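You operate a simulated robot arm through the tools that you are given. There is no shell and no other tool. Be economical: measure what you need, move in short steps, check, and stop when the job is done.

You are at the controls of a simulated two-armed robot. One attempt, no reset.

## Task
Take the blue tester from the packing table and put it on top of the green carton. Take the teal card and put it on top of the teal carton. Take the bottle that says "rinse" from the packing table and leave it on the top of the cage. Stack the carton labelled "cells" from the packing table on top of the carton that says "latches". Take the green wiper and put it on top of the brown flat carton. Turn the log knob to 50 %. Fetch the green module and stand it on the bench marked nine. Turn the heat dial to 34 C. Put the catch cup in the tub. Put the green adaptor on the shelf under the bench marked nine. Stack the box marked "screws" from the bench marked nine on top of the box marked "clips". Take the blue labelled bottle and put it on the wash bench. Open the lid of the airing box. Any order will do. Set down upright: bottle, green wiper, green module, blue labelled bottle.
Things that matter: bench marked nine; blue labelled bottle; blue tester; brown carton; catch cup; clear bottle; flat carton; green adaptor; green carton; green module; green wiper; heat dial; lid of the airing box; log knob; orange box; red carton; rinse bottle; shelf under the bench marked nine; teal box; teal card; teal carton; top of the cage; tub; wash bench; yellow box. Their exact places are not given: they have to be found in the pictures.

It is judged by the outcome, as a careful person would: the job done as asked, and still so three seconds after it is handed in. It fails if anything else is knocked over, pushed out of place, dropped, spilled or broken. A push-on lid holds only when it is set on centred and level and pressed home; a screw cap is set on level and turned clockwise until tight.

## Robot
Two 7-joint arms with two-finger parallel grippers on one trunk, on a base that drives. Base frame: it is fixed to the floor where the robot stands at the start and does not move with it; the origin is under the middle of the robot, x ahead of it, y to its left, z up. Readings come in cm, rad, newtons and seconds.
The left shoulder is at the start at [5, 16.1, 109.8], the right one opposite. With the tool pointing down near the work surface each hand reaches from about 10 to 56 cm from the robot's upright axis, wherever it stands, measured 20 degrees to its own side. Places, roughly: bench marked nine [80, 80, 80]; blue labelled bottle [225, 200, 75]; blue tester [50, -25, 75]; brown carton, red carton [75, -50, 75]; catch cup (7x7x7 cm) [100, 130, 80]; clear bottle, rinse bottle [75, -25, 75]; flat carton [250, -25, 50]; green adaptor (2x2x5 cm) [-70, 10, 80]; green carton [-100, 225, 125]; green module (5x2x8 cm) [220, 60, 80]; green wiper (6x5x6 cm) [240, -30, 50]; heat dial [100, 100, 80]; lid of the airing box [50, 100, 90]; log knob [270, -40, 40]; orange box, teal box, yellow box [75, 100, 75]; shelf under the bench marked nine [80, 80, 50]; teal card [50, -25, 75]; teal carton [-100, 200, 125]; top of the cage [-10, -180, 150]; tub [190, 270, 80]; wash bench [140, 280, 80]. Payload 3.43 kg a hand.
Tool frame (each hand has its own): the origin (TCP) lies between the finger pads and is the grasp point; the fingertips stand 3 cm ahead of it; z points along the fingers, y is the line along which they close. Largest opening 9.4 cm; finger width 2.8, thickness 1; the body of the gripper, 5 by 9.6 cm, starts 5.5 cm behind the TCP.
Orientation is that of the tool frame in the base frame, as a unit quaternion [w, x, y, z]. With the fingers straight down and closing along the base's y, the tool's x points along the base's -x, its y along +y and its z along -z.

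## Interface
- The arms move only by the tool play_rows. It takes "left_deltas", "right_deltas" or both (then of equal length, played together; a hand with none holds still); each is a list of rows, each a list of 3 entries, a list of its own where there are three numbers: the shift along the tool's x, y, z in cm, then the turn, a rotation vector about the tool's x, y, z in rad, then the gripper command, from -1 (shut) to 1 (fully open), values between in proportion. In form: [[[x, y, z], [ax, ay, az], jaw], ...]. A call has 1 to 8 rows; each row shifts and turns the commanded pose from where the row before left it, along the tool's axes as they then stand. A row lasts 0.2 s, in which the tool goes at most 5 cm and 0.15 rad; a call with a longer step from one row to the next is refused whole, and so is a gripper value outside its range. A pose out of reach is approached as far as the arm can. The call stops where the force on the tool passes 40 N (or 10 N more than at its start, if that is more) or the arm is blocked; 0.2 s more then pass. The fingers move at their own pace (about 4.5 cm/s each) and stop on an object; they squeeze with about 25 N. The grip force told is the motor's: it shows also when the fingers shut on nothing. Time passes only in rows, and 0.2 s behind the last, so rows that do not move let the fingers close. It gives the time, the measured TCP pose, the force on the tool (base axes), the opening and the grip force at its end, in the units of the frame above (readings bear some noise), with the torque about the TCP (base axes, N m) and any sound that the robot's microphone picked up.
- Cameras (640 x 400 px; columns grow to the right, rows downward): "scene" is now at [10.17, 5.15, 120.31]; the picture's right is [0.64, -0.77, 0.00], its down [-0.56, -0.47, -0.68] and it looks along [0.52, 0.44, -0.73] (base axes); focal length 214 px, centre (320, 200). "left" rides on the left gripper at [7.6, -1.4, -10.2] in its tool frame; the picture's right is [0.18, 0.98, 0.00], its down [-0.75, 0.14, -0.64] and it looks along [-0.63, 0.12, 0.77] (tool axes); focal length 243 px, centre (320, 200). "right" rides on the right gripper at [7.6, 1.4, -10.2] in its tool frame; the picture's right is [-0.18, 0.98, 0.00], its down [-0.75, -0.14, -0.64] and it looks along [-0.63, -0.12, 0.77] (tool axes); focal length 243 px, centre (320, 200).
- capture(camera): a new picture of that camera. The clock stands still meanwhile.
- slide_trunk(by): slides the trunk up (or, below 0, down) by that many cm; the arms and the scene camera ride with it, the base frame stays. It gives what a move gives, with no picture.
- base_move(legs): drives the robot by 1 to 6 legs, each [ahead, left, turn to the left] in cm, cm and rad, along the robot's own axes; the way and the turn of a leg run together, so that a leg with both is an arc; at most 150 cm and 3.142 rad a leg. The arms and the cameras ride along, it lands a little off, and it stops where it bumps. It gives what a move gives.
- aim_head(pan, tilt): turns the head with the scene camera to pan (to the left, within 1.396 rad either way) and tilt (down, from -0.506 to 1.204), counted from straight ahead of the robot. It gives what a move gives.
- measure_at(camera, pixels): for up to 12 pixels [column, row] of the newest picture of that camera ("zoom" is the newest enlarged one), the place [x, y, z] in the base frame of the surface seen there, good to about 0.2 cm. The clock stands still meanwhile.
- close_up(camera, box): a new picture of the part [left, top, right, bottom] of that camera's present view, enlarged. The clock stands still meanwhile.
- close_job(): hands the job in; it is judged then, once.

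Work in short steps. Measure before you move; look again where a grasp or a placing could have gone wrong, and mend it. You have 371 turns and 326 pictures in all, those below and enlarged ones among them. Open the grippers and draw the arms clear of the work before you hand the job in, unless the task says otherwise; then end with one line.

The tools are called as a command line: name --argument value ..., lists and objects as JSON in quotes. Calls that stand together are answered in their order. play_rows: Moves the arms, as the interface text tells. Its arguments: {"type":"object","properties":{"left_deltas":{"type":"array"},"right_deltas":{"type":"array"}},"required":[]} The other tools are called the same way: slide_trunk (by) slides the trunk up or down; base_move (legs) drives the base; aim_head (pan, tilt) turns the head that bears the scene camera; capture (camera) takes a picture; measure_at (camera, pixels) gives the place of the surface under pixels of a picture; close_up (camera, box) takes an enlarged picture of a part of a camera's view; close_job () hands the job in.

At the start:

```text
t: 0.0
left_eef_pos: [46.8, 2.97, 112.28]
left_orientation: [0.001, 0.0, 1.0, -0.001]
left_ft_force: [-0.1, -0.4, 0.1]
left_wrist_torque: [0.02, -0.01, 0.02]
left_finger_gap: 9.38
left_grasp_force: 0.0
right_eef_pos: [37.88, -28.23, 119.9]
right_orientation: [0.0, 0.0, 1.0, 0.001]
right_ft_force: [-0.7, 0.3, 0.0]
right_wrist_torque: [0.0, -0.01, 0.02]
right_finger_gap: 9.38
right_grasp_force: 0.1
trunk travel left (down, up): [-12.5, 14.2]
robot x, y, heading: [0.16, 0.16, -0.002]
head pan, tilt: [0.7, 0.817]
```

scene: 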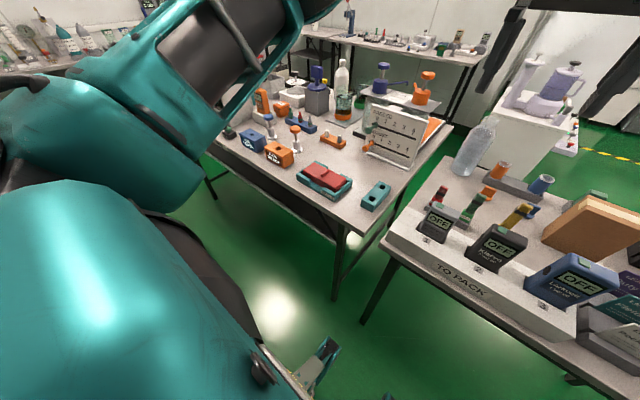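
right: 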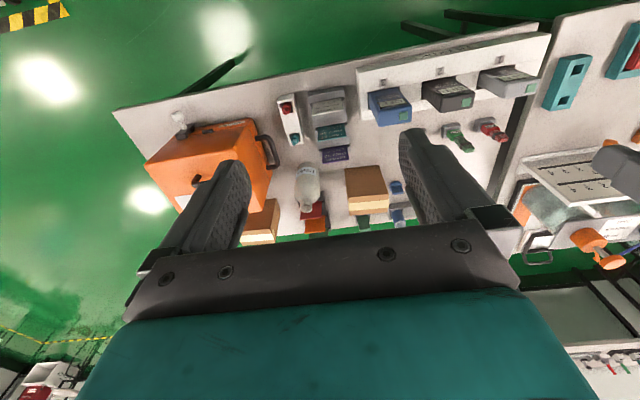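
left: 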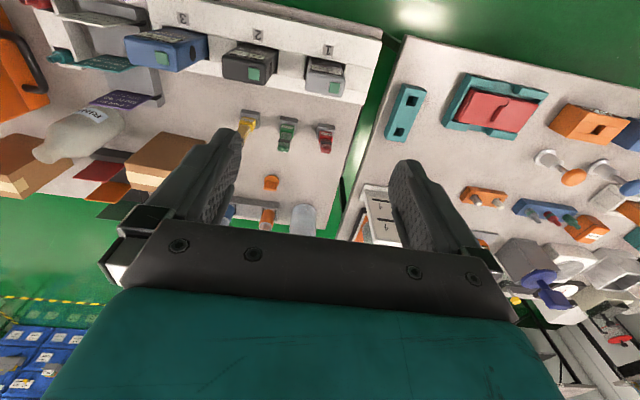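

The packing table is ahead and to the right; I aim the head at it to find the tester, card, bottles and cartons.

aim_head --pan -0.4 --tilt 0.7

capture --camera "scene"

```text
t: 1.3
left_eef_pos: [46.7, 2.84, 112.42]
left_orientation: [0.0, 0.001, 1.0, -0.001]
left_ft_force: [-0.6, -0.5, 0.7]
left_wrist_torque: [0.01, 0.01, -0.03]
left_finger_gap: 9.41
left_grasp_force: 0.1
right_eef_pos: [37.94, -28.21, 120.07]
right_orientation: [0.0, 0.0, 1.0, 0.0]
right_ft_force: [-0.5, 0.1, -0.4]
right_wrist_torque: [0.01, 0.02, -0.02]
right_finger_gap: 9.4
right_grasp_force: 0.0
trunk travel left (down, up): [-12.5, 14.2]
robot x, y, heading: [0.16, -0.18, -0.002]
head pan, tilt: [-0.4, 0.7]
```

```text
322 pictures are left
```

scene: 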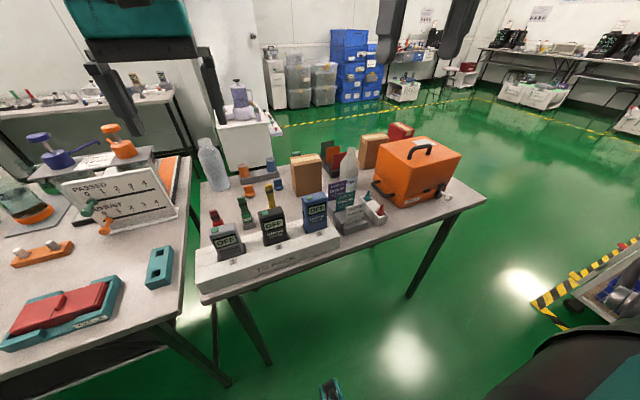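

Packing table seen around (330,200). I enlarge it in two halves.

close_up --camera "scene" --box '[190, 120, 350, 300]'

close_up --camera "scene" --box '[280, 110, 480, 240]'

```text
2.22 times, centred on (270, 210) of scene
```

zoom: 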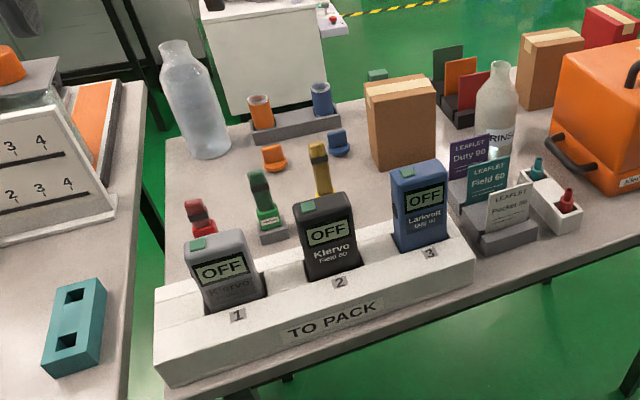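

```text
3.08 times, centred on (380, 175) of scene
```

zoom: 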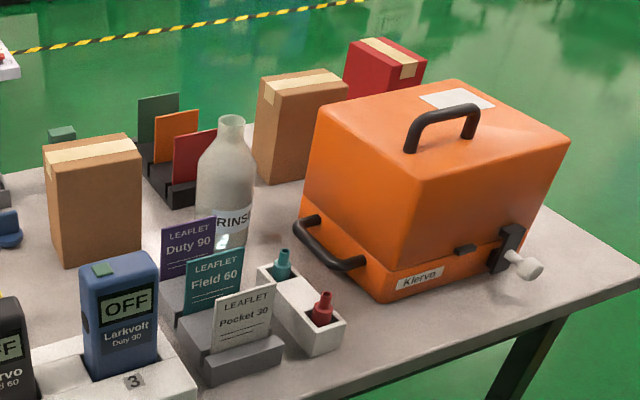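

I measure the items in this enlarged view: blue tester top (118,268), teal card (210,280), purple card, bottle, cartons, orange case.

measure_at --camera "zoom" --pixels '[[118, 265], [125, 305], [210, 285], [215, 255], [240, 310], [230, 120], [232, 215], [90, 150], [92, 220], [300, 85], [285, 150], [380, 60]]'

capture --camera "right"

```text
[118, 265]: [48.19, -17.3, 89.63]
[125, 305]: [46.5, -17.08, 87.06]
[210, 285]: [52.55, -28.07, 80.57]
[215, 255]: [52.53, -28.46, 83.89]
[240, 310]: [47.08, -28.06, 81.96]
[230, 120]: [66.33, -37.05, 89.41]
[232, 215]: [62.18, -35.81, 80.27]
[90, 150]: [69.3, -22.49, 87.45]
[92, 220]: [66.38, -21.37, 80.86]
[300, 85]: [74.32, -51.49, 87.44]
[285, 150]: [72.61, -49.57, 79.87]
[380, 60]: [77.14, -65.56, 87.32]
```

```text
319 pictures are left
```

right: 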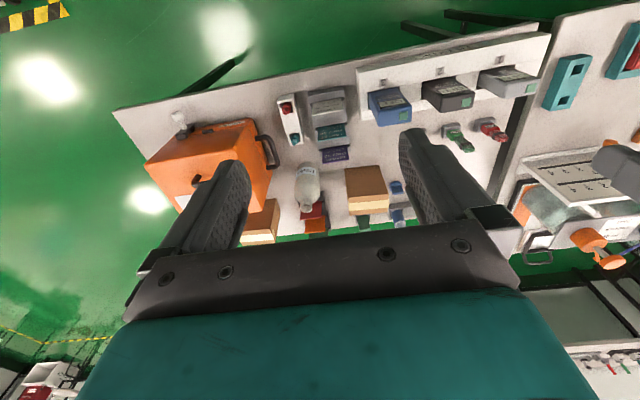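

Next I survey the rest of the room with a few head directions.

aim_head --pan 0.0 --tilt 0.35

capture --camera "scene"

aim_head --pan -1.39 --tilt 0.4

capture --camera "scene"

aim_head --pan 1.39 --tilt 0.4

capture --camera "scene"

```text
t: 2.2
left_eef_pos: [46.68, 3.02, 112.39]
left_orientation: [0.0, 0.0, 1.0, 0.0]
left_ft_force: [0.3, 0.6, 0.3]
left_wrist_torque: [0.01, 0.0, -0.02]
left_finger_gap: 9.38
left_grasp_force: 0.1
right_eef_pos: [37.94, -28.28, 120.05]
right_orientation: [0.0, 0.001, 1.0, -0.001]
right_ft_force: [-0.7, 0.1, 0.7]
right_wrist_torque: [0.01, -0.01, 0.0]
right_finger_gap: 9.39
right_grasp_force: 0.0
trunk travel left (down, up): [-12.5, 14.2]
robot x, y, heading: [-0.2, -0.12, -0.001]
head pan, tilt: [0.0, 0.351]
```

```text
318 pictures are left
```

scene: 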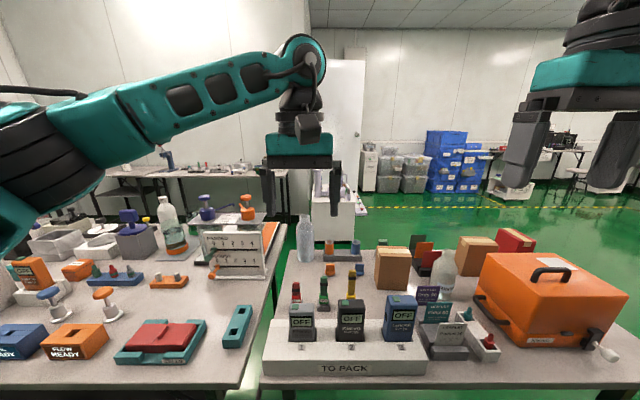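

```text
t: 3.7
left_eef_pos: [46.83, 2.93, 112.38]
left_orientation: [0.0, 0.0, 1.0, 0.001]
left_ft_force: [0.5, -1.3, -0.6]
left_wrist_torque: [0.06, 0.01, 0.04]
left_finger_gap: 9.41
left_grasp_force: 0.2
right_eef_pos: [37.96, -28.37, 119.97]
right_orientation: [0.001, 0.0, 1.0, -0.001]
right_ft_force: [-0.3, -0.4, 0.1]
right_wrist_torque: [-0.04, -0.03, 0.03]
right_finger_gap: 9.4
right_grasp_force: 0.0
trunk travel left (down, up): [-12.5, 14.2]
robot x, y, heading: [0.08, -0.21, -0.002]
head pan, tilt: [-1.389, 0.4]
```

```text
317 pictures are left
```

scene: 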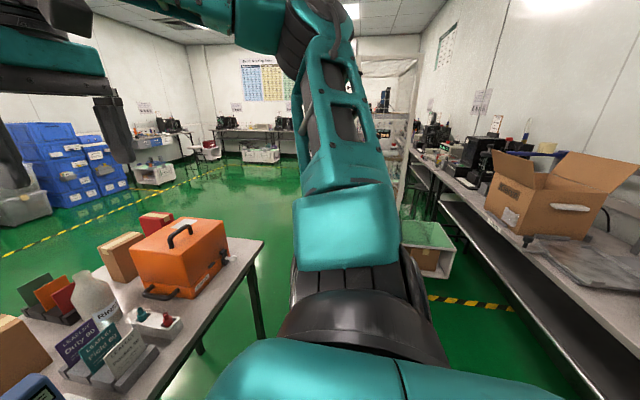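

```text
t: 6.2
left_eef_pos: [46.74, 2.86, 112.48]
left_orientation: [0.0, 0.0, 1.0, -0.001]
left_ft_force: [-0.4, -0.5, 1.2]
left_wrist_torque: [0.02, 0.02, 0.02]
left_finger_gap: 9.38
left_grasp_force: 0.1
right_eef_pos: [37.84, -28.32, 119.99]
right_orientation: [-0.001, 0.0, 1.0, 0.001]
right_ft_force: [0.9, 0.1, -1.1]
right_wrist_torque: [0.01, -0.03, 0.0]
right_finger_gap: 9.4
right_grasp_force: 0.2
trunk travel left (down, up): [-12.5, 14.2]
robot x, y, heading: [-0.17, -0.04, 0.004]
head pan, tilt: [1.389, 0.4]
```

```text
316 pictures are left
```

scene: 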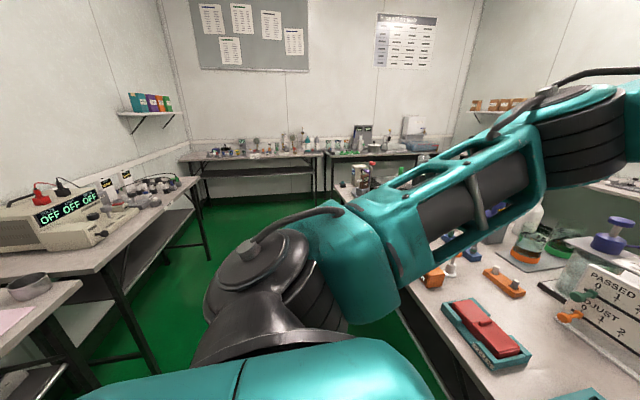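

The survey shows the shelf with coloured cartons at left, cage to the right. I check the carton labels first, from the right wrist camera.

close_up --camera "right" --box '[110, 80, 430, 260]'

close_up --camera "left" --box '[0, 10, 260, 230]'

```text
2.00 times, centred on (270, 170) of right
```

zoom: 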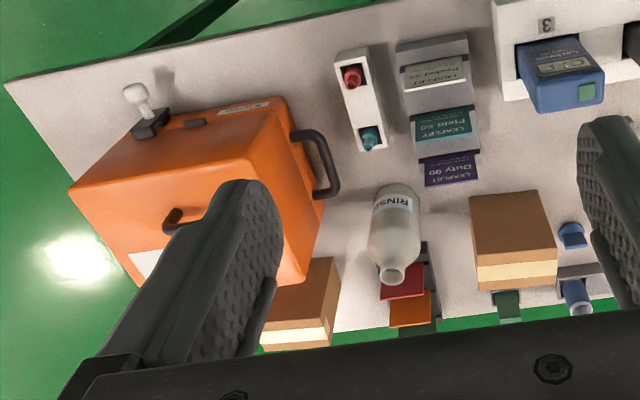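

```text
1.82 times, centred on (130, 120) of left
```

zoom: 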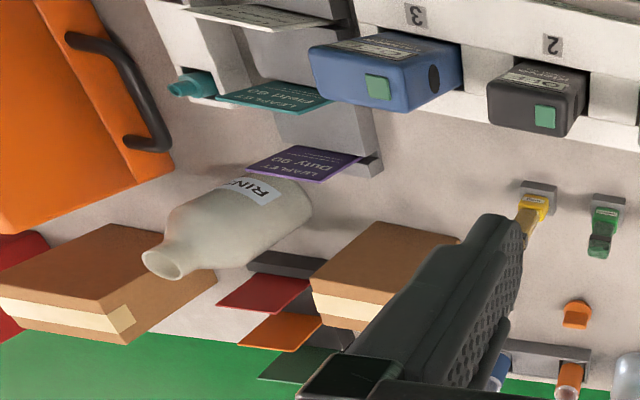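

Labels are on hidden faces; I'll inspect those later. Now I take a zoom of the card rack and tester to measure geometry.

close_up --camera "right" --box '[260, 60, 430, 170]'

aim_head --pan -0.5 --tilt 0.85

close_up --camera "scene" --box '[250, 70, 410, 190]'

```text
3.64 times, centred on (345, 115) of right
```

zoom: 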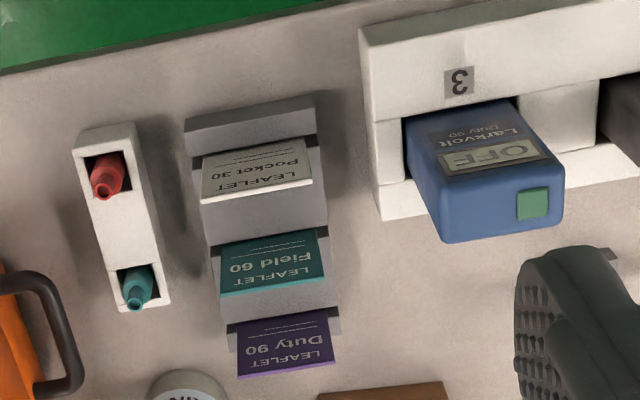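

```text
t: 8.0
left_eef_pos: [46.66, 3.0, 112.47]
left_orientation: [-0.001, 0.0, 1.0, 0.0]
left_ft_force: [-0.3, -0.2, 0.2]
left_wrist_torque: [0.01, -0.01, 0.01]
left_finger_gap: 9.41
left_grasp_force: 0.0
right_eef_pos: [37.8, -28.34, 120.13]
right_orientation: [-0.001, 0.0, 1.0, 0.0]
right_ft_force: [0.5, 0.0, -0.6]
right_wrist_torque: [-0.03, 0.01, 0.04]
right_finger_gap: 9.41
right_grasp_force: 0.0
trunk travel left (down, up): [-12.5, 14.2]
robot x, y, heading: [-0.16, -0.19, -0.001]
head pan, tilt: [-0.499, 0.85]
```

```text
3.33 times, centred on (330, 130) of scene
```

zoom: 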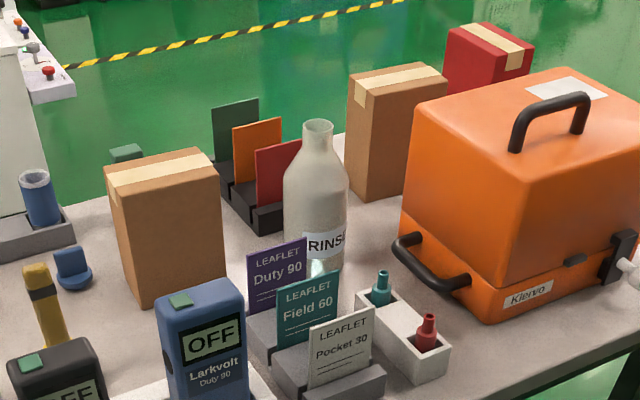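

Measure the tester top corners and card edges in this zoom.

measure_at --camera "zoom" --pixels '[[160, 309], [212, 284], [240, 300], [188, 327], [282, 292], [335, 274], [282, 342], [338, 322], [300, 246], [365, 313], [252, 254], [315, 326]]'

measure_at --camera "zoom" --pixels '[[322, 122], [308, 125], [331, 125], [288, 190], [346, 190], [320, 255], [270, 330], [290, 375], [60, 300], [110, 310]]'

```text
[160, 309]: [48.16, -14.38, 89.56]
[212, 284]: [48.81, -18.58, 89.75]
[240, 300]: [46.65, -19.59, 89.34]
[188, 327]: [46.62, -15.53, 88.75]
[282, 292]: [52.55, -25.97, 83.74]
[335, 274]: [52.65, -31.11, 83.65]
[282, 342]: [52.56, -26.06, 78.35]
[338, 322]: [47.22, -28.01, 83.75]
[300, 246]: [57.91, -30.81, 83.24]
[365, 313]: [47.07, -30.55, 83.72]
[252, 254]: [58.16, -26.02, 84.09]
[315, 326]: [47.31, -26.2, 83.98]
```

```text
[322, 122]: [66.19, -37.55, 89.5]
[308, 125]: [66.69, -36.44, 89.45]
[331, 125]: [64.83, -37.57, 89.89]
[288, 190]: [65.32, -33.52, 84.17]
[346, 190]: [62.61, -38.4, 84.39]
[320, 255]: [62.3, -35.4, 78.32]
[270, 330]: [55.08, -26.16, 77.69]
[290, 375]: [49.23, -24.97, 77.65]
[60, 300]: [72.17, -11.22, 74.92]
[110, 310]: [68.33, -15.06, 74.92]
```

Cards stand at x≈52.6, table top at 74.9. I measure the table's near edge before driving closer.

capture --camera "scene"

```text
311 pictures are left
```

scene: 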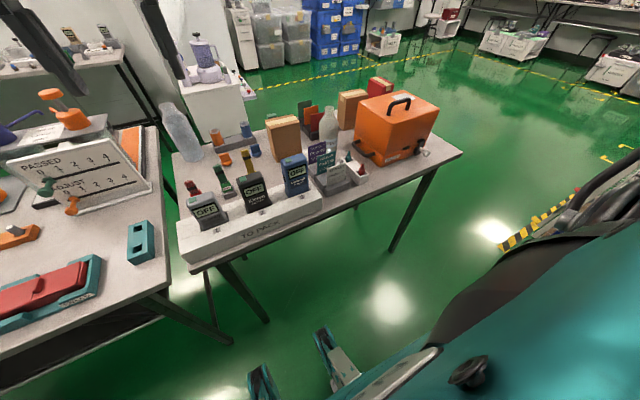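

measure_at --camera "scene" --pixels '[[190, 265], [330, 215], [462, 155], [245, 235], [322, 335], [262, 375], [145, 285], [390, 250], [290, 105], [260, 315]]'

```text
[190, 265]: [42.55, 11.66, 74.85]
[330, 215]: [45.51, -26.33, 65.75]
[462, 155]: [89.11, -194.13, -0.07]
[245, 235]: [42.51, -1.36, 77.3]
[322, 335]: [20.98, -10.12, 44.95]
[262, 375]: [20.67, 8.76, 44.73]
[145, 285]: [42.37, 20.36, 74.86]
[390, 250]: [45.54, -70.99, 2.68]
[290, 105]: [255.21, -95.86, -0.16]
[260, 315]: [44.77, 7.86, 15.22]
```

Table edge x≈42.5, robot front ≈21. I drive 12 cm ahead.

base_move --legs '[[12, 0, 0]]'

```text
t: 9.3
left_eef_pos: [58.62, 2.78, 112.25]
left_orientation: [0.0, 0.0, 1.0, 0.0]
left_ft_force: [-0.5, 0.9, -0.4]
left_wrist_torque: [0.0, 0.02, 0.01]
left_finger_gap: 9.42
left_grasp_force: 0.0
right_eef_pos: [49.82, -28.2, 120.0]
right_orientation: [0.0, 0.001, 1.0, 0.0]
right_ft_force: [-0.6, 0.0, -0.7]
right_wrist_torque: [-0.04, 0.05, -0.03]
right_finger_gap: 9.41
right_grasp_force: 0.0
trunk travel left (down, up): [-12.5, 14.2]
robot x, y, heading: [11.85, 0.05, 0.003]
head pan, tilt: [-0.499, 0.85]
```

I turn the right gripper −90° about its axis so it closes along base x, jaw to about 4 cm.

play_rows --right_deltas '[[[0, 0, 0], [0, 0, -0.1428], -0.15], [[0, 0, 0], [0, 0, -0.1428], -0.15], [[0, 0, 0], [0, 0, -0.1428], -0.15], [[0, 0, 0], [0, 0, -0.1428], -0.15], [[0, 0, 0], [0, 0, -0.1428], -0.15], [[0, 0, 0], [0, 0, -0.1428], -0.15], [[0, 0, 0], [0, 0, -0.1428], -0.15], [[0, 0, 0], [0, 0, -0.1428], -0.15]]'

play_rows --right_deltas '[[[0, 0, 0], [0, 0, -0.1428], -0.15], [[0, 0, 0], [0, 0, -0.1428], -0.15], [[0, 0, 0], [0, 0, -0.1428], -0.15], [[0, 0, 4], [0, 0, 0], -0.15], [[0, 0, 4], [0, 0, 0], -0.15]]'

```text
t: 11.1
left_eef_pos: [58.49, 2.88, 112.49]
left_orientation: [0.0, 0.0, 1.0, 0.0]
left_ft_force: [-0.8, -0.9, -0.6]
left_wrist_torque: [-0.02, 0.01, -0.02]
left_finger_gap: 9.38
left_grasp_force: 0.0
right_eef_pos: [44.17, -19.97, 115.37]
right_orientation: [0.001, -0.539, 0.842, 0.0]
right_ft_force: [0.0, -0.2, 0.0]
right_wrist_torque: [-0.04, 0.02, 0.01]
right_finger_gap: 4.01
right_grasp_force: 0.1
right hand out of reach, approached as far as the arm can: row 5, 6, 7, 8
trunk travel left (down, up): [-12.5, 14.2]
robot x, y, heading: [11.94, -0.02, -0.003]
head pan, tilt: [-0.499, 0.85]
```

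```text
t: 12.3
left_eef_pos: [58.53, 2.8, 112.38]
left_orientation: [-0.001, 0.0, 1.0, 0.001]
left_ft_force: [-0.2, -0.5, -0.7]
left_wrist_torque: [0.01, 0.01, -0.02]
left_finger_gap: 9.39
left_grasp_force: 0.0
right_eef_pos: [35.99, -13.34, 107.31]
right_orientation: [0.0, -0.707, 0.707, -0.001]
right_ft_force: [0.4, 1.3, 0.2]
right_wrist_torque: [0.0, 0.0, -0.02]
right_finger_gap: 4.0
right_grasp_force: 0.1
right hand out of reach, approached as far as the arm can: row 1, 2, 3, 4, 5
trunk travel left (down, up): [-12.5, 14.2]
robot x, y, heading: [11.99, 0.0, -0.001]
head pan, tilt: [-0.499, 0.85]
```

The −90° turn pushed the arm to its limits. I test whether lower down it becomes reachable.

play_rows --right_deltas '[[[0, 0, 4], [0, 0, 0], -0.15], [[0, 0, 4], [0, 0, 0], -0.15], [[0, 0, 0], [0, 0, 0], -0.15]]'

```text
t: 13.1
left_eef_pos: [58.55, 2.85, 112.49]
left_orientation: [0.001, 0.001, 1.0, 0.0]
left_ft_force: [0.2, -0.3, 0.6]
left_wrist_torque: [0.03, -0.02, -0.01]
left_finger_gap: 9.4
left_grasp_force: 0.1
right_eef_pos: [35.89, -13.27, 99.36]
right_orientation: [0.0, -0.706, 0.708, -0.001]
right_ft_force: [0.1, -0.4, 0.1]
right_wrist_torque: [0.04, -0.05, -0.02]
right_finger_gap: 3.96
right_grasp_force: 0.1
trunk travel left (down, up): [-12.5, 14.2]
robot x, y, heading: [11.66, 0.4, -0.002]
head pan, tilt: [-0.499, 0.85]
```

At this height it follows again. I now shift toward above the card: +x 16.7, −y 15.2.

play_rows --right_deltas '[[[3.04, -3.34, 0], [0, 0, 0], -0.15], [[3.04, -3.34, 0], [0, 0, 0], -0.15], [[3.04, -3.34, 0], [0, 0, 0], -0.15], [[3.04, -3.34, 0], [0, 0, 0], -0.15], [[3.04, -3.34, 0], [0, 0, 0], -0.15], [[0, 0, 0], [0, 0, 0], -0.15]]'

```text
t: 14.5
left_eef_pos: [58.64, 2.86, 112.45]
left_orientation: [0.001, 0.0, 1.0, 0.0]
left_ft_force: [0.6, -0.3, -0.6]
left_wrist_torque: [0.0, -0.01, -0.03]
left_finger_gap: 9.39
left_grasp_force: 0.0
right_eef_pos: [35.98, -13.25, 99.34]
right_orientation: [0.0, -0.706, 0.708, -0.001]
right_ft_force: [-0.4, -0.6, 0.5]
right_wrist_torque: [0.01, -0.02, -0.01]
right_finger_gap: 3.98
right_grasp_force: 0.1
right hand out of reach, approached as far as the arm can: row 1, 2, 3, 4, 5
trunk travel left (down, up): [-12.5, 14.2]
robot x, y, heading: [12.02, -0.16, -0.0]
head pan, tilt: [-0.499, 0.85]
```

That turn direction is at a joint limit, so I turn the other way by 180° (to +90°).

play_rows --right_deltas '[[[0, 0, 0], [0, 0, 0.1428], -0.15], [[0, 0, 0], [0, 0, 0.1428], -0.15], [[0, 0, 0], [0, 0, 0.1428], -0.15], [[0, 0, 0], [0, 0, 0.1428], -0.15], [[0, 0, 0], [0, 0, 0.1428], -0.15], [[0, 0, 0], [0, 0, 0.1428], -0.15], [[0, 0, 0], [0, 0, 0.1428], -0.15], [[0, 0, 0], [0, 0, 0.1428], -0.15]]'

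play_rows --right_deltas '[[[0, 0, 0], [0, 0, 0.1428], -0.15], [[0, 0, 0], [0, 0, 0.1428], -0.15], [[0, 0, 0], [0, 0, 0.1428], -0.15], [[0, 0, 0], [0, 0, 0.1428], -0.15], [[0, 0, 0], [0, 0, 0.1428], -0.15], [[0, 0, 0], [0, 0, 0.1428], -0.15], [[0, 0, 0], [0, 0, 0.1428], -0.15], [[0, 0, 0], [0, 0, 0.1428], -0.15]]'

play_rows --right_deltas '[[[0, 0, 0], [0, 0, 0.1428], -0.15], [[0, 0, 0], [0, 0, 0.1428], -0.15], [[0, 0, 0], [0, 0, 0.1428], -0.15], [[0, 0, 0], [0, 0, 0.1428], -0.15], [[0, 0, 0], [0, 0, 0.1428], -0.15], [[0, 0, 0], [0, 0, 0.1428], -0.15], [[0, 0, 0], [0, 0, 0], -0.15]]'

```text
t: 16.3
left_eef_pos: [58.57, 2.84, 112.46]
left_orientation: [0.0, 0.001, 1.0, 0.0]
left_ft_force: [-0.4, -0.3, -0.3]
left_wrist_torque: [-0.01, 0.01, -0.01]
left_finger_gap: 9.38
left_grasp_force: 0.1
right_eef_pos: [36.04, -13.38, 99.19]
right_orientation: [0.0, -0.211, 0.978, 0.0]
right_ft_force: [0.0, 0.1, -0.3]
right_wrist_torque: [0.0, 0.01, -0.01]
right_finger_gap: 4.02
right_grasp_force: 0.0
trunk travel left (down, up): [-12.5, 14.2]
robot x, y, heading: [11.62, 0.07, -0.002]
head pan, tilt: [-0.499, 0.85]
```

```text
t: 18.1
left_eef_pos: [58.61, 2.81, 112.41]
left_orientation: [0.0, 0.0, 1.0, 0.0]
left_ft_force: [0.1, 0.2, -0.2]
left_wrist_torque: [0.03, -0.01, 0.0]
left_finger_gap: 9.38
left_grasp_force: 0.1
right_eef_pos: [35.94, -13.33, 99.17]
right_orientation: [0.0, 0.35, 0.937, 0.0]
right_ft_force: [0.5, -0.2, -0.1]
right_wrist_torque: [0.01, 0.03, -0.04]
right_finger_gap: 3.99
right_grasp_force: 0.0
trunk travel left (down, up): [-12.5, 14.2]
robot x, y, heading: [11.67, -0.11, 0.001]
head pan, tilt: [-0.499, 0.85]
```

```text
t: 19.7
left_eef_pos: [58.5, 2.89, 112.36]
left_orientation: [-0.001, 0.0, 1.0, 0.0]
left_ft_force: [0.0, 0.6, 0.0]
left_wrist_torque: [0.01, -0.02, 0.01]
left_finger_gap: 9.41
left_grasp_force: 0.1
right_eef_pos: [36.07, -13.32, 99.21]
right_orientation: [-0.001, 0.708, 0.706, 0.001]
right_ft_force: [0.3, -0.3, 0.1]
right_wrist_torque: [0.02, 0.0, 0.01]
right_finger_gap: 3.98
right_grasp_force: 0.0
trunk travel left (down, up): [-12.5, 14.2]
robot x, y, heading: [11.84, 0.03, 0.002]
head pan, tilt: [-0.499, 0.85]
```

Now tool x = +Y, tool y = +X. I move over the card at (52.6, −28.5).

play_rows --right_deltas '[[[-3.04, 3.31, 0], [0, 0, 0], -0.15], [[-3.04, 3.31, 0], [0, 0, 0], -0.15], [[-3.04, 3.31, 0], [0, 0, 0], -0.15], [[-3.04, 3.31, 0], [0, 0, 0], -0.15], [[-3.04, 3.31, 0], [0, 0, 0], -0.15], [[0, 0, 0], [0, 0, 0], -0.15]]'

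capture --camera "right"

```text
t: 21.1
left_eef_pos: [58.52, 2.87, 112.42]
left_orientation: [0.0, 0.0, 1.0, 0.0]
left_ft_force: [-0.1, 0.7, -0.4]
left_wrist_torque: [0.03, -0.02, 0.02]
left_finger_gap: 9.41
left_grasp_force: 0.0
right_eef_pos: [52.76, -28.53, 99.3]
right_orientation: [0.0, 0.707, 0.707, 0.0]
right_ft_force: [0.0, -0.6, -0.2]
right_wrist_torque: [0.03, 0.02, 0.01]
right_finger_gap: 4.02
right_grasp_force: 0.0
trunk travel left (down, up): [-12.5, 14.2]
robot x, y, heading: [11.91, -0.03, -0.001]
head pan, tilt: [-0.499, 0.85]
```

```text
310 pictures are left
```

right: 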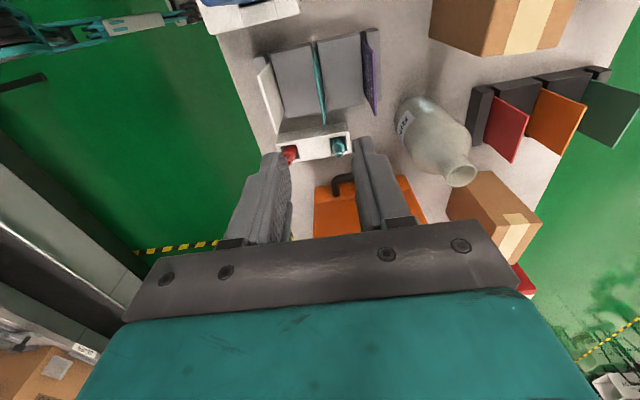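

The card edge (320,75) sits between the fingers in column. Descend 17 cm.

play_rows --right_deltas '[[[0, 0, 4.3], [0, 0, 0], -0.15], [[0, 0, 4.3], [0, 0, 0], -0.15], [[0, 0, 4.3], [0, 0, 0], -0.15], [[0, 0, 4.1], [0, 0, 0], -0.15], [[0, 0, 0], [0, 0, 0], -0.15]]'

capture --camera "right"

```text
t: 22.3
left_eef_pos: [58.58, 2.86, 112.37]
left_orientation: [0.0, 0.0, 1.0, -0.001]
left_ft_force: [-0.9, -0.1, -0.3]
left_wrist_torque: [-0.02, 0.0, -0.02]
left_finger_gap: 9.41
left_grasp_force: 0.0
right_eef_pos: [52.43, -28.63, 82.17]
right_orientation: [-0.001, 0.707, 0.707, 0.0]
right_ft_force: [0.4, 0.1, 0.4]
right_wrist_torque: [0.02, -0.03, -0.04]
right_finger_gap: 3.99
right_grasp_force: 0.0
trunk travel left (down, up): [-12.5, 14.2]
robot x, y, heading: [12.14, 0.1, 0.001]
head pan, tilt: [-0.499, 0.85]
```

```text
309 pictures are left
```

right: 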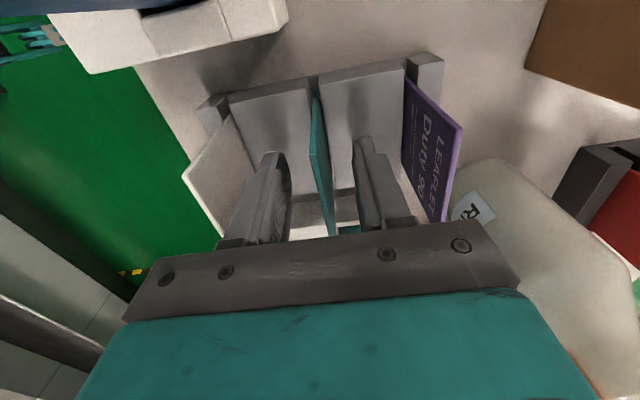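

Card is between the fingers, neighbours clear. Close and lift.

play_rows --right_deltas '[[[0, 0, 0], [0, 0, 0], -1], [[0, 0, 0], [0, 0, 0], -1], [[0, 0, 0], [0, 0, 0], -1], [[0, 0, -3], [0, 0, 0], -1], [[0, 0, -4], [0, 0, 0], -1], [[0, 0, -4.5], [0, 0, 0], -1], [[0, 0, -4.5], [0, 0, 0], -1], [[0, 0, -4.5], [0, 0, 0], -1]]'

capture --camera "right"

```text
t: 24.1
left_eef_pos: [58.56, 2.8, 112.43]
left_orientation: [0.0, 0.0, 1.0, 0.0]
left_ft_force: [0.4, -0.1, -0.4]
left_wrist_torque: [-0.01, 0.04, -0.01]
left_finger_gap: 9.4
left_grasp_force: 0.0
right_eef_pos: [52.59, -28.66, 102.73]
right_orientation: [0.0, 0.708, 0.707, 0.0]
right_ft_force: [-0.2, 0.2, -0.1]
right_wrist_torque: [0.01, 0.01, 0.01]
right_finger_gap: 0.61
right_grasp_force: 25.1
trunk travel left (down, up): [-12.5, 14.2]
robot x, y, heading: [11.88, -0.08, -0.003]
head pan, tilt: [-0.499, 0.85]
```

```text
308 pictures are left
```

right: 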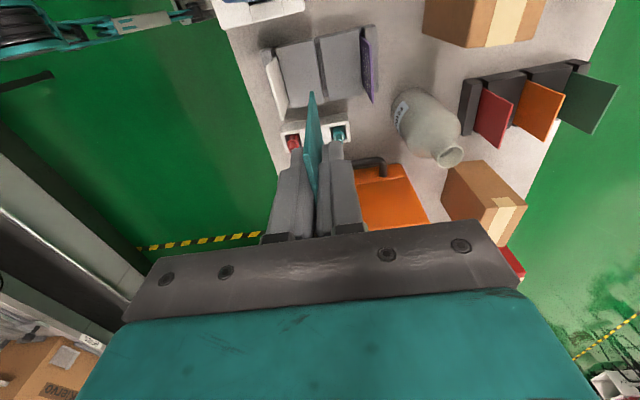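

Card held (gap 0.6). I raise the right hand a bit and shift the base 28 cm to the right so the left hand faces the tester.

play_rows --right_deltas '[[[0, -3, -4], [0, 0, 0], -1], [[0, -3, -4], [0, 0, 0], -1], [[0, -3, -2], [0, 0, 0], -1]]'

base_move --legs '[[0, -28, 0]]'

close_up --camera "left" --box '[160, 0, 480, 200]'

```text
t: 24.9
left_eef_pos: [58.46, 2.82, 112.38]
left_orientation: [0.0, 0.001, 1.0, -0.001]
left_ft_force: [-0.5, 0.4, 0.3]
left_wrist_torque: [-0.02, 0.0, 0.0]
left_finger_gap: 9.4
left_grasp_force: 0.1
right_eef_pos: [43.41, -28.52, 112.61]
right_orientation: [0.0, 0.707, 0.707, 0.0]
right_ft_force: [0.2, -0.3, -0.2]
right_wrist_torque: [-0.01, 0.05, 0.0]
right_finger_gap: 0.62
right_grasp_force: 24.5
trunk travel left (down, up): [-12.5, 14.2]
robot x, y, heading: [11.85, -0.11, 0.003]
head pan, tilt: [-0.499, 0.85]
```

```text
t: 26.8
left_eef_pos: [58.56, -25.4, 112.47]
left_orientation: [0.0, 0.0, 1.0, 0.001]
left_ft_force: [0.8, -0.6, -0.4]
left_wrist_torque: [0.05, -0.02, 0.02]
left_finger_gap: 9.4
left_grasp_force: 0.1
right_eef_pos: [43.54, -56.79, 112.64]
right_orientation: [0.0, 0.707, 0.707, 0.0]
right_ft_force: [-0.6, -0.7, -0.5]
right_wrist_torque: [-0.02, 0.02, 0.02]
right_finger_gap: 0.62
right_grasp_force: 25.4
trunk travel left (down, up): [-12.5, 14.2]
robot x, y, heading: [11.82, -28.37, -0.001]
head pan, tilt: [-0.499, 0.85]
```

```text
2.00 times, centred on (320, 100) of left
```

zoom: 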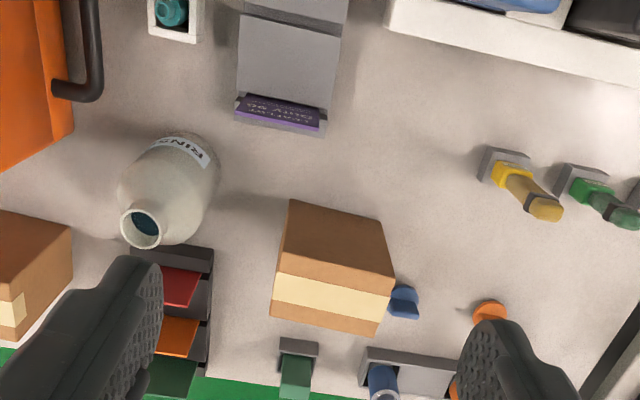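

I move the left hand to above the tester (47.6, −17).

play_rows --left_deltas '[[[3.7, 2.8, 0], [0, 0, 0], 0.5], [[3.7, 2.8, 1], [0, 0, 0], 0.5], [[3.6, 2.8, 2], [0, 0, 0], 0.5], [[0, 0, 4], [0, 0, 0], 0.5], [[0, 0, 0], [0, 0, 0], 0.5]]'

capture --camera "left"

capture --camera "scene"

```text
t: 28.0
left_eef_pos: [47.54, -16.79, 105.34]
left_orientation: [0.0, 0.0, 1.0, 0.0]
left_ft_force: [-0.4, -0.7, -0.5]
left_wrist_torque: [0.02, 0.01, 0.01]
left_finger_gap: 7.06
left_grasp_force: 0.2
right_eef_pos: [43.54, -56.85, 112.61]
right_orientation: [-0.001, 0.707, 0.707, 0.001]
right_ft_force: [-0.5, -0.5, 0.6]
right_wrist_torque: [-0.03, -0.01, -0.02]
right_finger_gap: 0.62
right_grasp_force: 25.1
trunk travel left (down, up): [-12.5, 14.2]
robot x, y, heading: [11.63, -28.31, 0.003]
head pan, tilt: [-0.499, 0.85]
```

```text
306 pictures are left
```

left: 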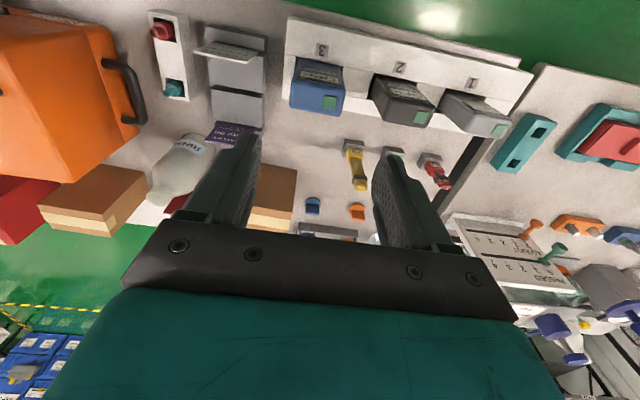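

```text
305 pictures are left
```

scene: 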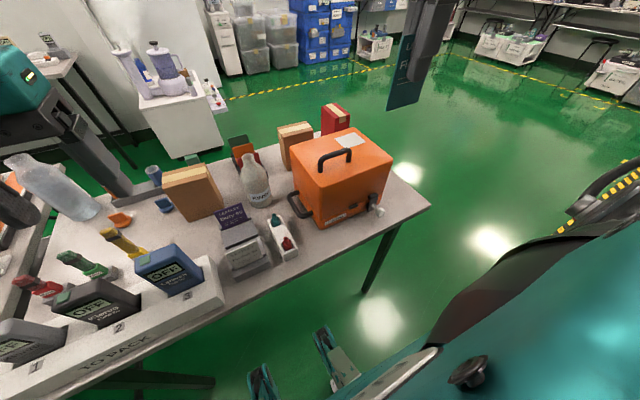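

Measure tester corners in the left camera picture.

measure_at --camera "left" --pixels '[[294, 80], [340, 88], [338, 111], [294, 105], [298, 62], [342, 70], [380, 80], [320, 98]]'

```text
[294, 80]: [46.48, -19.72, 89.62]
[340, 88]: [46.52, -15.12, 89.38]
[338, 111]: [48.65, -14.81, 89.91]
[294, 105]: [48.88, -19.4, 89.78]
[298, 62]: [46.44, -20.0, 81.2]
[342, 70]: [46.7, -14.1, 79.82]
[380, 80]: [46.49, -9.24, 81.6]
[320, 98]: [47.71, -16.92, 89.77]
```

Tester spans y −19.8..−14.5, top 89.7. Adjust and descend to z 86, close.

play_rows --left_deltas '[[[0, -0.3, 4.8], [0, 0, 0], 0.5], [[0, 0, 4.8], [0, 0, 0], 0.5], [[0, 0, 4.8], [0, 0, 0], 0.5], [[0, 0, 4.7], [0, 0, 0], 0.5], [[0, 0, 0], [0, 0, 0], -1], [[0, 0, 0], [0, 0, 0], -1], [[0, 0, 0], [0, 0, 0], -1], [[0, 0, 0], [0, 0, 0], -1]]'

play_rows --left_deltas '[[[0, 0, -3], [0, 0, 0], -1], [[0, 0, -4], [0, 0, 0], -1], [[0, 0, -5], [0, 0, 0], -1], [[0, 0, -5], [0, 0, 0], -1], [[0, 0, -5], [0, 0, 0], -1], [[0, 0, -5], [0, 0, 0], -1]]'

capture --camera "left"

```text
t: 29.8
left_eef_pos: [47.57, -17.31, 86.32]
left_orientation: [0.0, 0.0, 1.0, -0.001]
left_ft_force: [0.4, 0.2, -0.1]
left_wrist_torque: [-0.08, -0.07, 0.02]
left_finger_gap: 6.22
left_grasp_force: 25.4
right_eef_pos: [43.54, -56.7, 112.57]
right_orientation: [0.0, 0.707, 0.707, 0.0]
right_ft_force: [-0.1, -0.3, 0.7]
right_wrist_torque: [-0.01, 0.03, 0.02]
right_finger_gap: 0.6
right_grasp_force: 24.9
trunk travel left (down, up): [-12.5, 14.2]
robot x, y, heading: [11.55, -28.36, -0.003]
head pan, tilt: [-0.499, 0.85]
```

```text
t: 31.2
left_eef_pos: [47.54, -17.43, 113.15]
left_orientation: [0.001, 0.0, 1.0, 0.001]
left_ft_force: [-0.4, -0.1, -1.9]
left_wrist_torque: [-0.01, -0.01, 0.03]
left_finger_gap: 6.17
left_grasp_force: 25.3
right_eef_pos: [43.5, -56.73, 112.68]
right_orientation: [0.001, 0.707, 0.707, 0.001]
right_ft_force: [-0.6, 0.8, -0.5]
right_wrist_torque: [-0.01, -0.05, 0.02]
right_finger_gap: 0.59
right_grasp_force: 25.2
trunk travel left (down, up): [-12.5, 14.2]
robot x, y, heading: [11.75, -28.37, 0.0]
head pan, tilt: [-0.499, 0.85]
```

```text
304 pictures are left
```

left: 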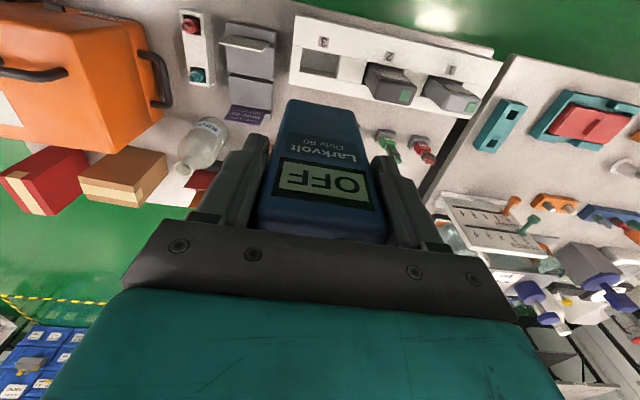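

Both held. I back away and survey the left side for the drive to the shelf.

base_move --legs '[[-20, 0, 0], [0, 28, 0]]'

aim_head --pan 1.39 --tilt 0.5

capture --camera "scene"

```text
t: 34.4
left_eef_pos: [27.56, 11.26, 113.13]
left_orientation: [0.0, -0.002, 1.0, 0.0]
left_ft_force: [-0.6, 0.7, -2.4]
left_wrist_torque: [0.0, -0.01, -0.01]
left_finger_gap: 6.18
left_grasp_force: 25.1
right_eef_pos: [23.72, -28.19, 112.59]
right_orientation: [0.0, 0.706, 0.709, 0.001]
right_ft_force: [-0.3, -0.1, 0.1]
right_wrist_torque: [0.0, 0.0, -0.01]
right_finger_gap: 0.6
right_grasp_force: 25.2
trunk travel left (down, up): [-12.5, 14.2]
robot x, y, heading: [-8.09, -0.14, 0.005]
head pan, tilt: [-0.499, 0.85]
```

```text
t: 36.3
left_eef_pos: [27.64, 11.24, 113.21]
left_orientation: [-0.001, -0.003, 1.0, 0.0]
left_ft_force: [0.1, -0.8, -2.4]
left_wrist_torque: [0.0, 0.0, -0.04]
left_finger_gap: 6.19
left_grasp_force: 24.5
right_eef_pos: [23.74, -28.3, 112.71]
right_orientation: [0.0, 0.706, 0.708, 0.0]
right_ft_force: [0.1, 0.5, -0.7]
right_wrist_torque: [0.0, -0.02, 0.01]
right_finger_gap: 0.6
right_grasp_force: 25.1
trunk travel left (down, up): [-12.5, 14.2]
robot x, y, heading: [-8.28, 0.35, 0.002]
head pan, tilt: [1.389, 0.499]
```

```text
303 pictures are left
```

scene: 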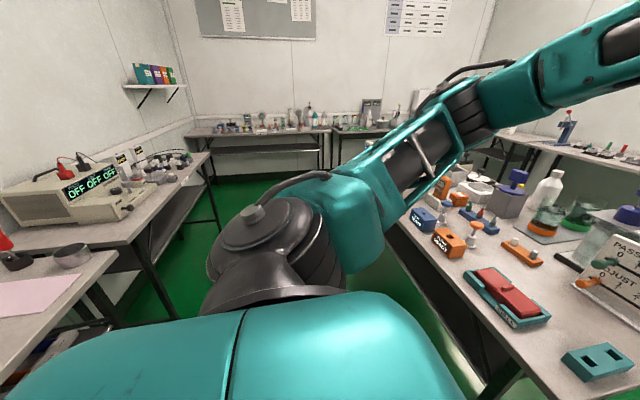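

measure_at --camera "scene" --pixels '[[130, 240], [210, 152], [110, 258], [190, 122], [320, 125], [158, 85], [145, 70], [170, 72], [405, 215], [240, 188], [120, 305], [325, 180]]'

close_up --camera "scene" --box '[110, 50, 210, 120]'

```text
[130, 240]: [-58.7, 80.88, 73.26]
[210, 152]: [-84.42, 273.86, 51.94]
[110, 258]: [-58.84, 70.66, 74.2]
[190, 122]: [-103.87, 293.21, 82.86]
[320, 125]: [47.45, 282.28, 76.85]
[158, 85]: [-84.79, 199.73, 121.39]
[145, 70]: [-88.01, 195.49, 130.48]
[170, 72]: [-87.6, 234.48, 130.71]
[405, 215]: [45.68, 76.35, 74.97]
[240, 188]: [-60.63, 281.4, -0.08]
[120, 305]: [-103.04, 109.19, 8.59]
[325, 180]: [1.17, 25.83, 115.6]
```

```text
5.71 times, centred on (160, 85) of scene
```

zoom: 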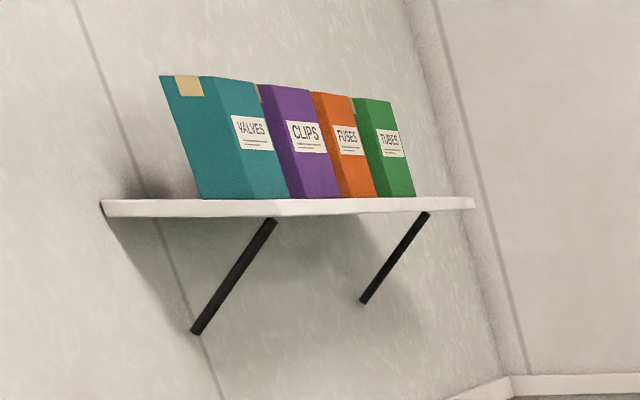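

I need to know if the desk runs below the shelf; measure its front edge and carton tops.

measure_at --camera "scene" --pixels '[[207, 153], [195, 166], [170, 195], [200, 160], [205, 200], [155, 290]]'

measure_at --camera "zoom" --pixels '[[180, 85], [220, 85], [235, 180], [275, 93], [320, 100], [335, 110], [365, 105], [385, 110], [400, 190], [360, 206], [200, 215], [290, 100]]'

```text
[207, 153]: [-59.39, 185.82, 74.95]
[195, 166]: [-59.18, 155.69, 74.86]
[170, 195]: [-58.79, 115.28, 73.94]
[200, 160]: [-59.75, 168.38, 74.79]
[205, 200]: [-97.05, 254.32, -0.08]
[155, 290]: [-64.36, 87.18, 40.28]
```

```text
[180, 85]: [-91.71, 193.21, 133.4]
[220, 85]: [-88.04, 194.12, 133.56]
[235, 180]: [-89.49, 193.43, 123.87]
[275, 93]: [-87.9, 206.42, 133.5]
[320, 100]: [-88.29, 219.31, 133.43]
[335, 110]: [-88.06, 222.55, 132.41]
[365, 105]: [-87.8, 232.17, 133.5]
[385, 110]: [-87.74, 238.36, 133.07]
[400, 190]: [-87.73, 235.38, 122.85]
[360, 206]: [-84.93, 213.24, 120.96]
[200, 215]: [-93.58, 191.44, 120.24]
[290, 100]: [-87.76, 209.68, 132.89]
```

The shelf has free floor beneath (desk ends at y≈186); carton tops ≈134 with teal at y≈198, green y≈236. I drive up the corridor and turn to face the shelf.

base_move --legs '[[0, 0, 1.571], [120, 0, 0], [105, 0, 0], [0, 0, 1.571]]'

aim_head --pan 0 --tilt 0.35

capture --camera "scene"

```text
t: 55.0
left_eef_pos: [-42.05, 214.59, 113.22]
left_orientation: [0.0, 1.0, -0.006, 0.0]
left_ft_force: [-0.2, 0.6, -1.6]
left_wrist_torque: [0.04, -0.02, 0.04]
left_finger_gap: 6.19
left_grasp_force: 25.3
right_eef_pos: [-37.6, 254.01, 112.61]
right_orientation: [-0.001, -0.702, 0.712, 0.0]
right_ft_force: [-0.7, -0.2, -0.3]
right_wrist_torque: [0.0, -0.02, 0.01]
right_finger_gap: 0.59
right_grasp_force: 25.3
trunk travel left (down, up): [-12.5, 14.2]
robot x, y, heading: [-5.96, 225.36, 3.132]
head pan, tilt: [1.389, 0.499]
```

```text
t: 56.5
left_eef_pos: [-42.11, 214.44, 113.13]
left_orientation: [-0.001, 1.0, -0.006, 0.0]
left_ft_force: [0.7, -0.2, -1.2]
left_wrist_torque: [-0.04, 0.0, 0.02]
left_finger_gap: 6.19
left_grasp_force: 24.9
right_eef_pos: [-37.61, 253.87, 112.67]
right_orientation: [0.0, -0.703, 0.711, 0.0]
right_ft_force: [-1.2, -0.1, -0.4]
right_wrist_torque: [0.01, 0.02, 0.05]
right_finger_gap: 0.6
right_grasp_force: 25.0
trunk travel left (down, up): [-12.5, 14.2]
robot x, y, heading: [-6.12, 225.1, 3.131]
head pan, tilt: [0.0, 0.351]
```

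```text
301 pictures are left
```

scene: 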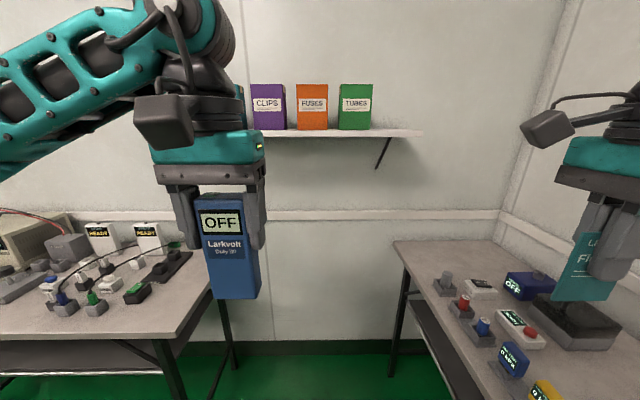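

Tester hangs upright. I raise the trunk 14 cm to see carton tops, then measure them and the gap between tables.

slide_trunk --by 14

capture --camera "scene"

```text
t: 58.2
left_eef_pos: [-42.06, 214.63, 127.11]
left_orientation: [0.0, 1.0, -0.006, 0.001]
left_ft_force: [0.3, 0.1, -1.6]
left_wrist_torque: [0.02, 0.01, 0.01]
left_finger_gap: 6.19
left_grasp_force: 25.3
right_eef_pos: [-37.55, 253.98, 126.67]
right_orientation: [0.0, -0.703, 0.711, 0.0]
right_ft_force: [0.4, 0.0, 0.1]
right_wrist_torque: [0.01, -0.03, 0.0]
right_finger_gap: 0.59
right_grasp_force: 24.9
trunk travel left (down, up): [-26.5, 0.2]
robot x, y, heading: [-6.46, 225.09, 3.127]
head pan, tilt: [0.0, 0.351]
```

```text
300 pictures are left
```

scene: 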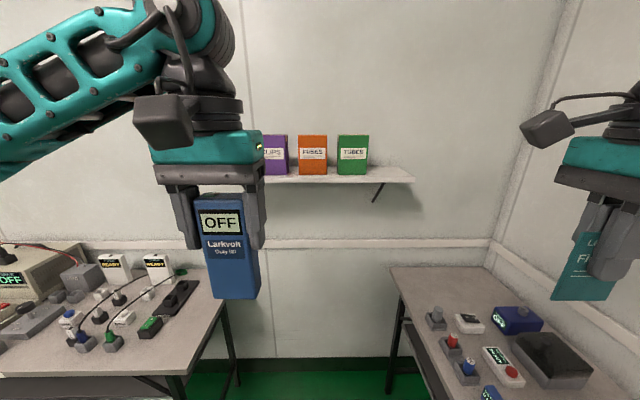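

measure_at --camera "scene" --pixels '[[218, 305], [230, 278], [392, 270], [405, 335], [340, 136], [366, 136], [352, 139], [352, 170], [313, 136], [225, 320], [390, 180], [265, 255]]'

measure_at --camera "scene" --pixels '[[240, 297], [206, 294], [590, 290], [558, 297], [590, 250]]'

```text
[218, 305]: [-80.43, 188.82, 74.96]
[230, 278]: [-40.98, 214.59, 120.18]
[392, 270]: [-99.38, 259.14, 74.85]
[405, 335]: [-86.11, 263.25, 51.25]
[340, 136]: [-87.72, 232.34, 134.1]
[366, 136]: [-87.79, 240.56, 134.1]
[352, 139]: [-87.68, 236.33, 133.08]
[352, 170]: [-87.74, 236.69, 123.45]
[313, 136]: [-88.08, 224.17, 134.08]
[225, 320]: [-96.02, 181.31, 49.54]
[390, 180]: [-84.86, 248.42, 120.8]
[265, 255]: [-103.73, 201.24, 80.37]
```

```text
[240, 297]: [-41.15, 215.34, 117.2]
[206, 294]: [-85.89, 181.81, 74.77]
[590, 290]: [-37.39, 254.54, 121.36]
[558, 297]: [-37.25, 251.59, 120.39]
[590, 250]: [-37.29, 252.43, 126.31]
```

Green carton top: y 232.3–240.6, z 134.1, front x −87.7. Tester bottom is 10 cm below TCP. I raise both hands, then drive 33 cm ahead.

play_rows --left_deltas '[[[0, 0, -4.5], [0, 0, 0], -1], [[0, 0, -4.5], [0, 0, 0], -1], [[0, 0, -4.5], [0, 0, 0], -1], [[0, 0, -4.5], [0, 0, 0], -1], [[0, 0, -3], [0, 0, 0], -1]]'

base_move --legs '[[33, 0, 0]]'

capture --camera "left"

capture --camera "scene"

```text
t: 59.4
left_eef_pos: [-41.59, 215.08, 148.62]
left_orientation: [0.0, 1.0, -0.007, -0.004]
left_ft_force: [-0.1, 0.5, -0.9]
left_wrist_torque: [-0.06, 0.02, 0.0]
left_finger_gap: 6.2
left_grasp_force: 25.2
right_eef_pos: [-37.43, 254.22, 126.58]
right_orientation: [-0.002, -0.703, 0.711, -0.001]
right_ft_force: [0.1, 0.4, 0.4]
right_wrist_torque: [-0.04, 0.03, 0.02]
right_finger_gap: 0.61
right_grasp_force: 25.3
trunk travel left (down, up): [-26.5, 0.2]
robot x, y, heading: [-5.93, 225.28, 3.128]
head pan, tilt: [0.0, 0.351]
```

```text
t: 61.5
left_eef_pos: [-74.04, 215.22, 148.46]
left_orientation: [-0.001, 1.0, -0.008, -0.001]
left_ft_force: [0.0, -0.7, -2.0]
left_wrist_torque: [0.02, 0.01, -0.03]
left_finger_gap: 6.19
left_grasp_force: 24.2
right_eef_pos: [-69.39, 254.69, 126.59]
right_orientation: [0.0, -0.701, 0.713, 0.0]
right_ft_force: [-0.3, 0.7, -0.6]
right_wrist_torque: [0.02, 0.01, 0.01]
right_finger_gap: 0.59
right_grasp_force: 25.0
trunk travel left (down, up): [-26.5, 0.2]
robot x, y, heading: [-38.08, 225.59, 3.123]
head pan, tilt: [0.0, 0.351]
```

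```text
299 pictures are left
```

left: 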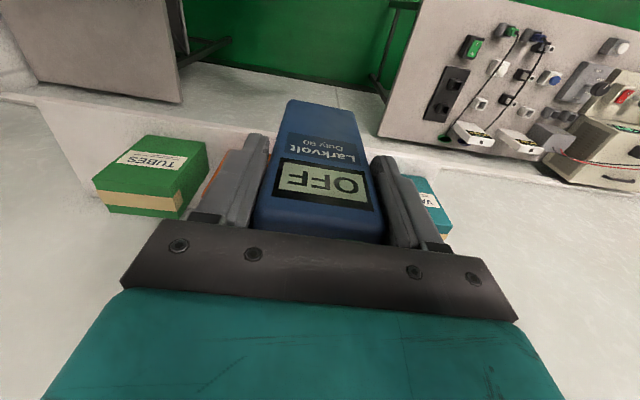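

```text
298 pictures are left
```

scene: 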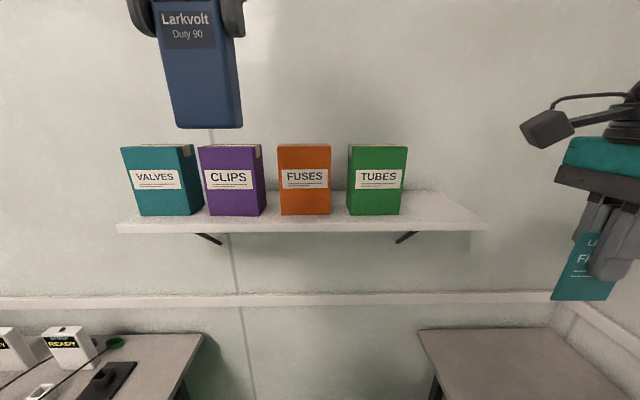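

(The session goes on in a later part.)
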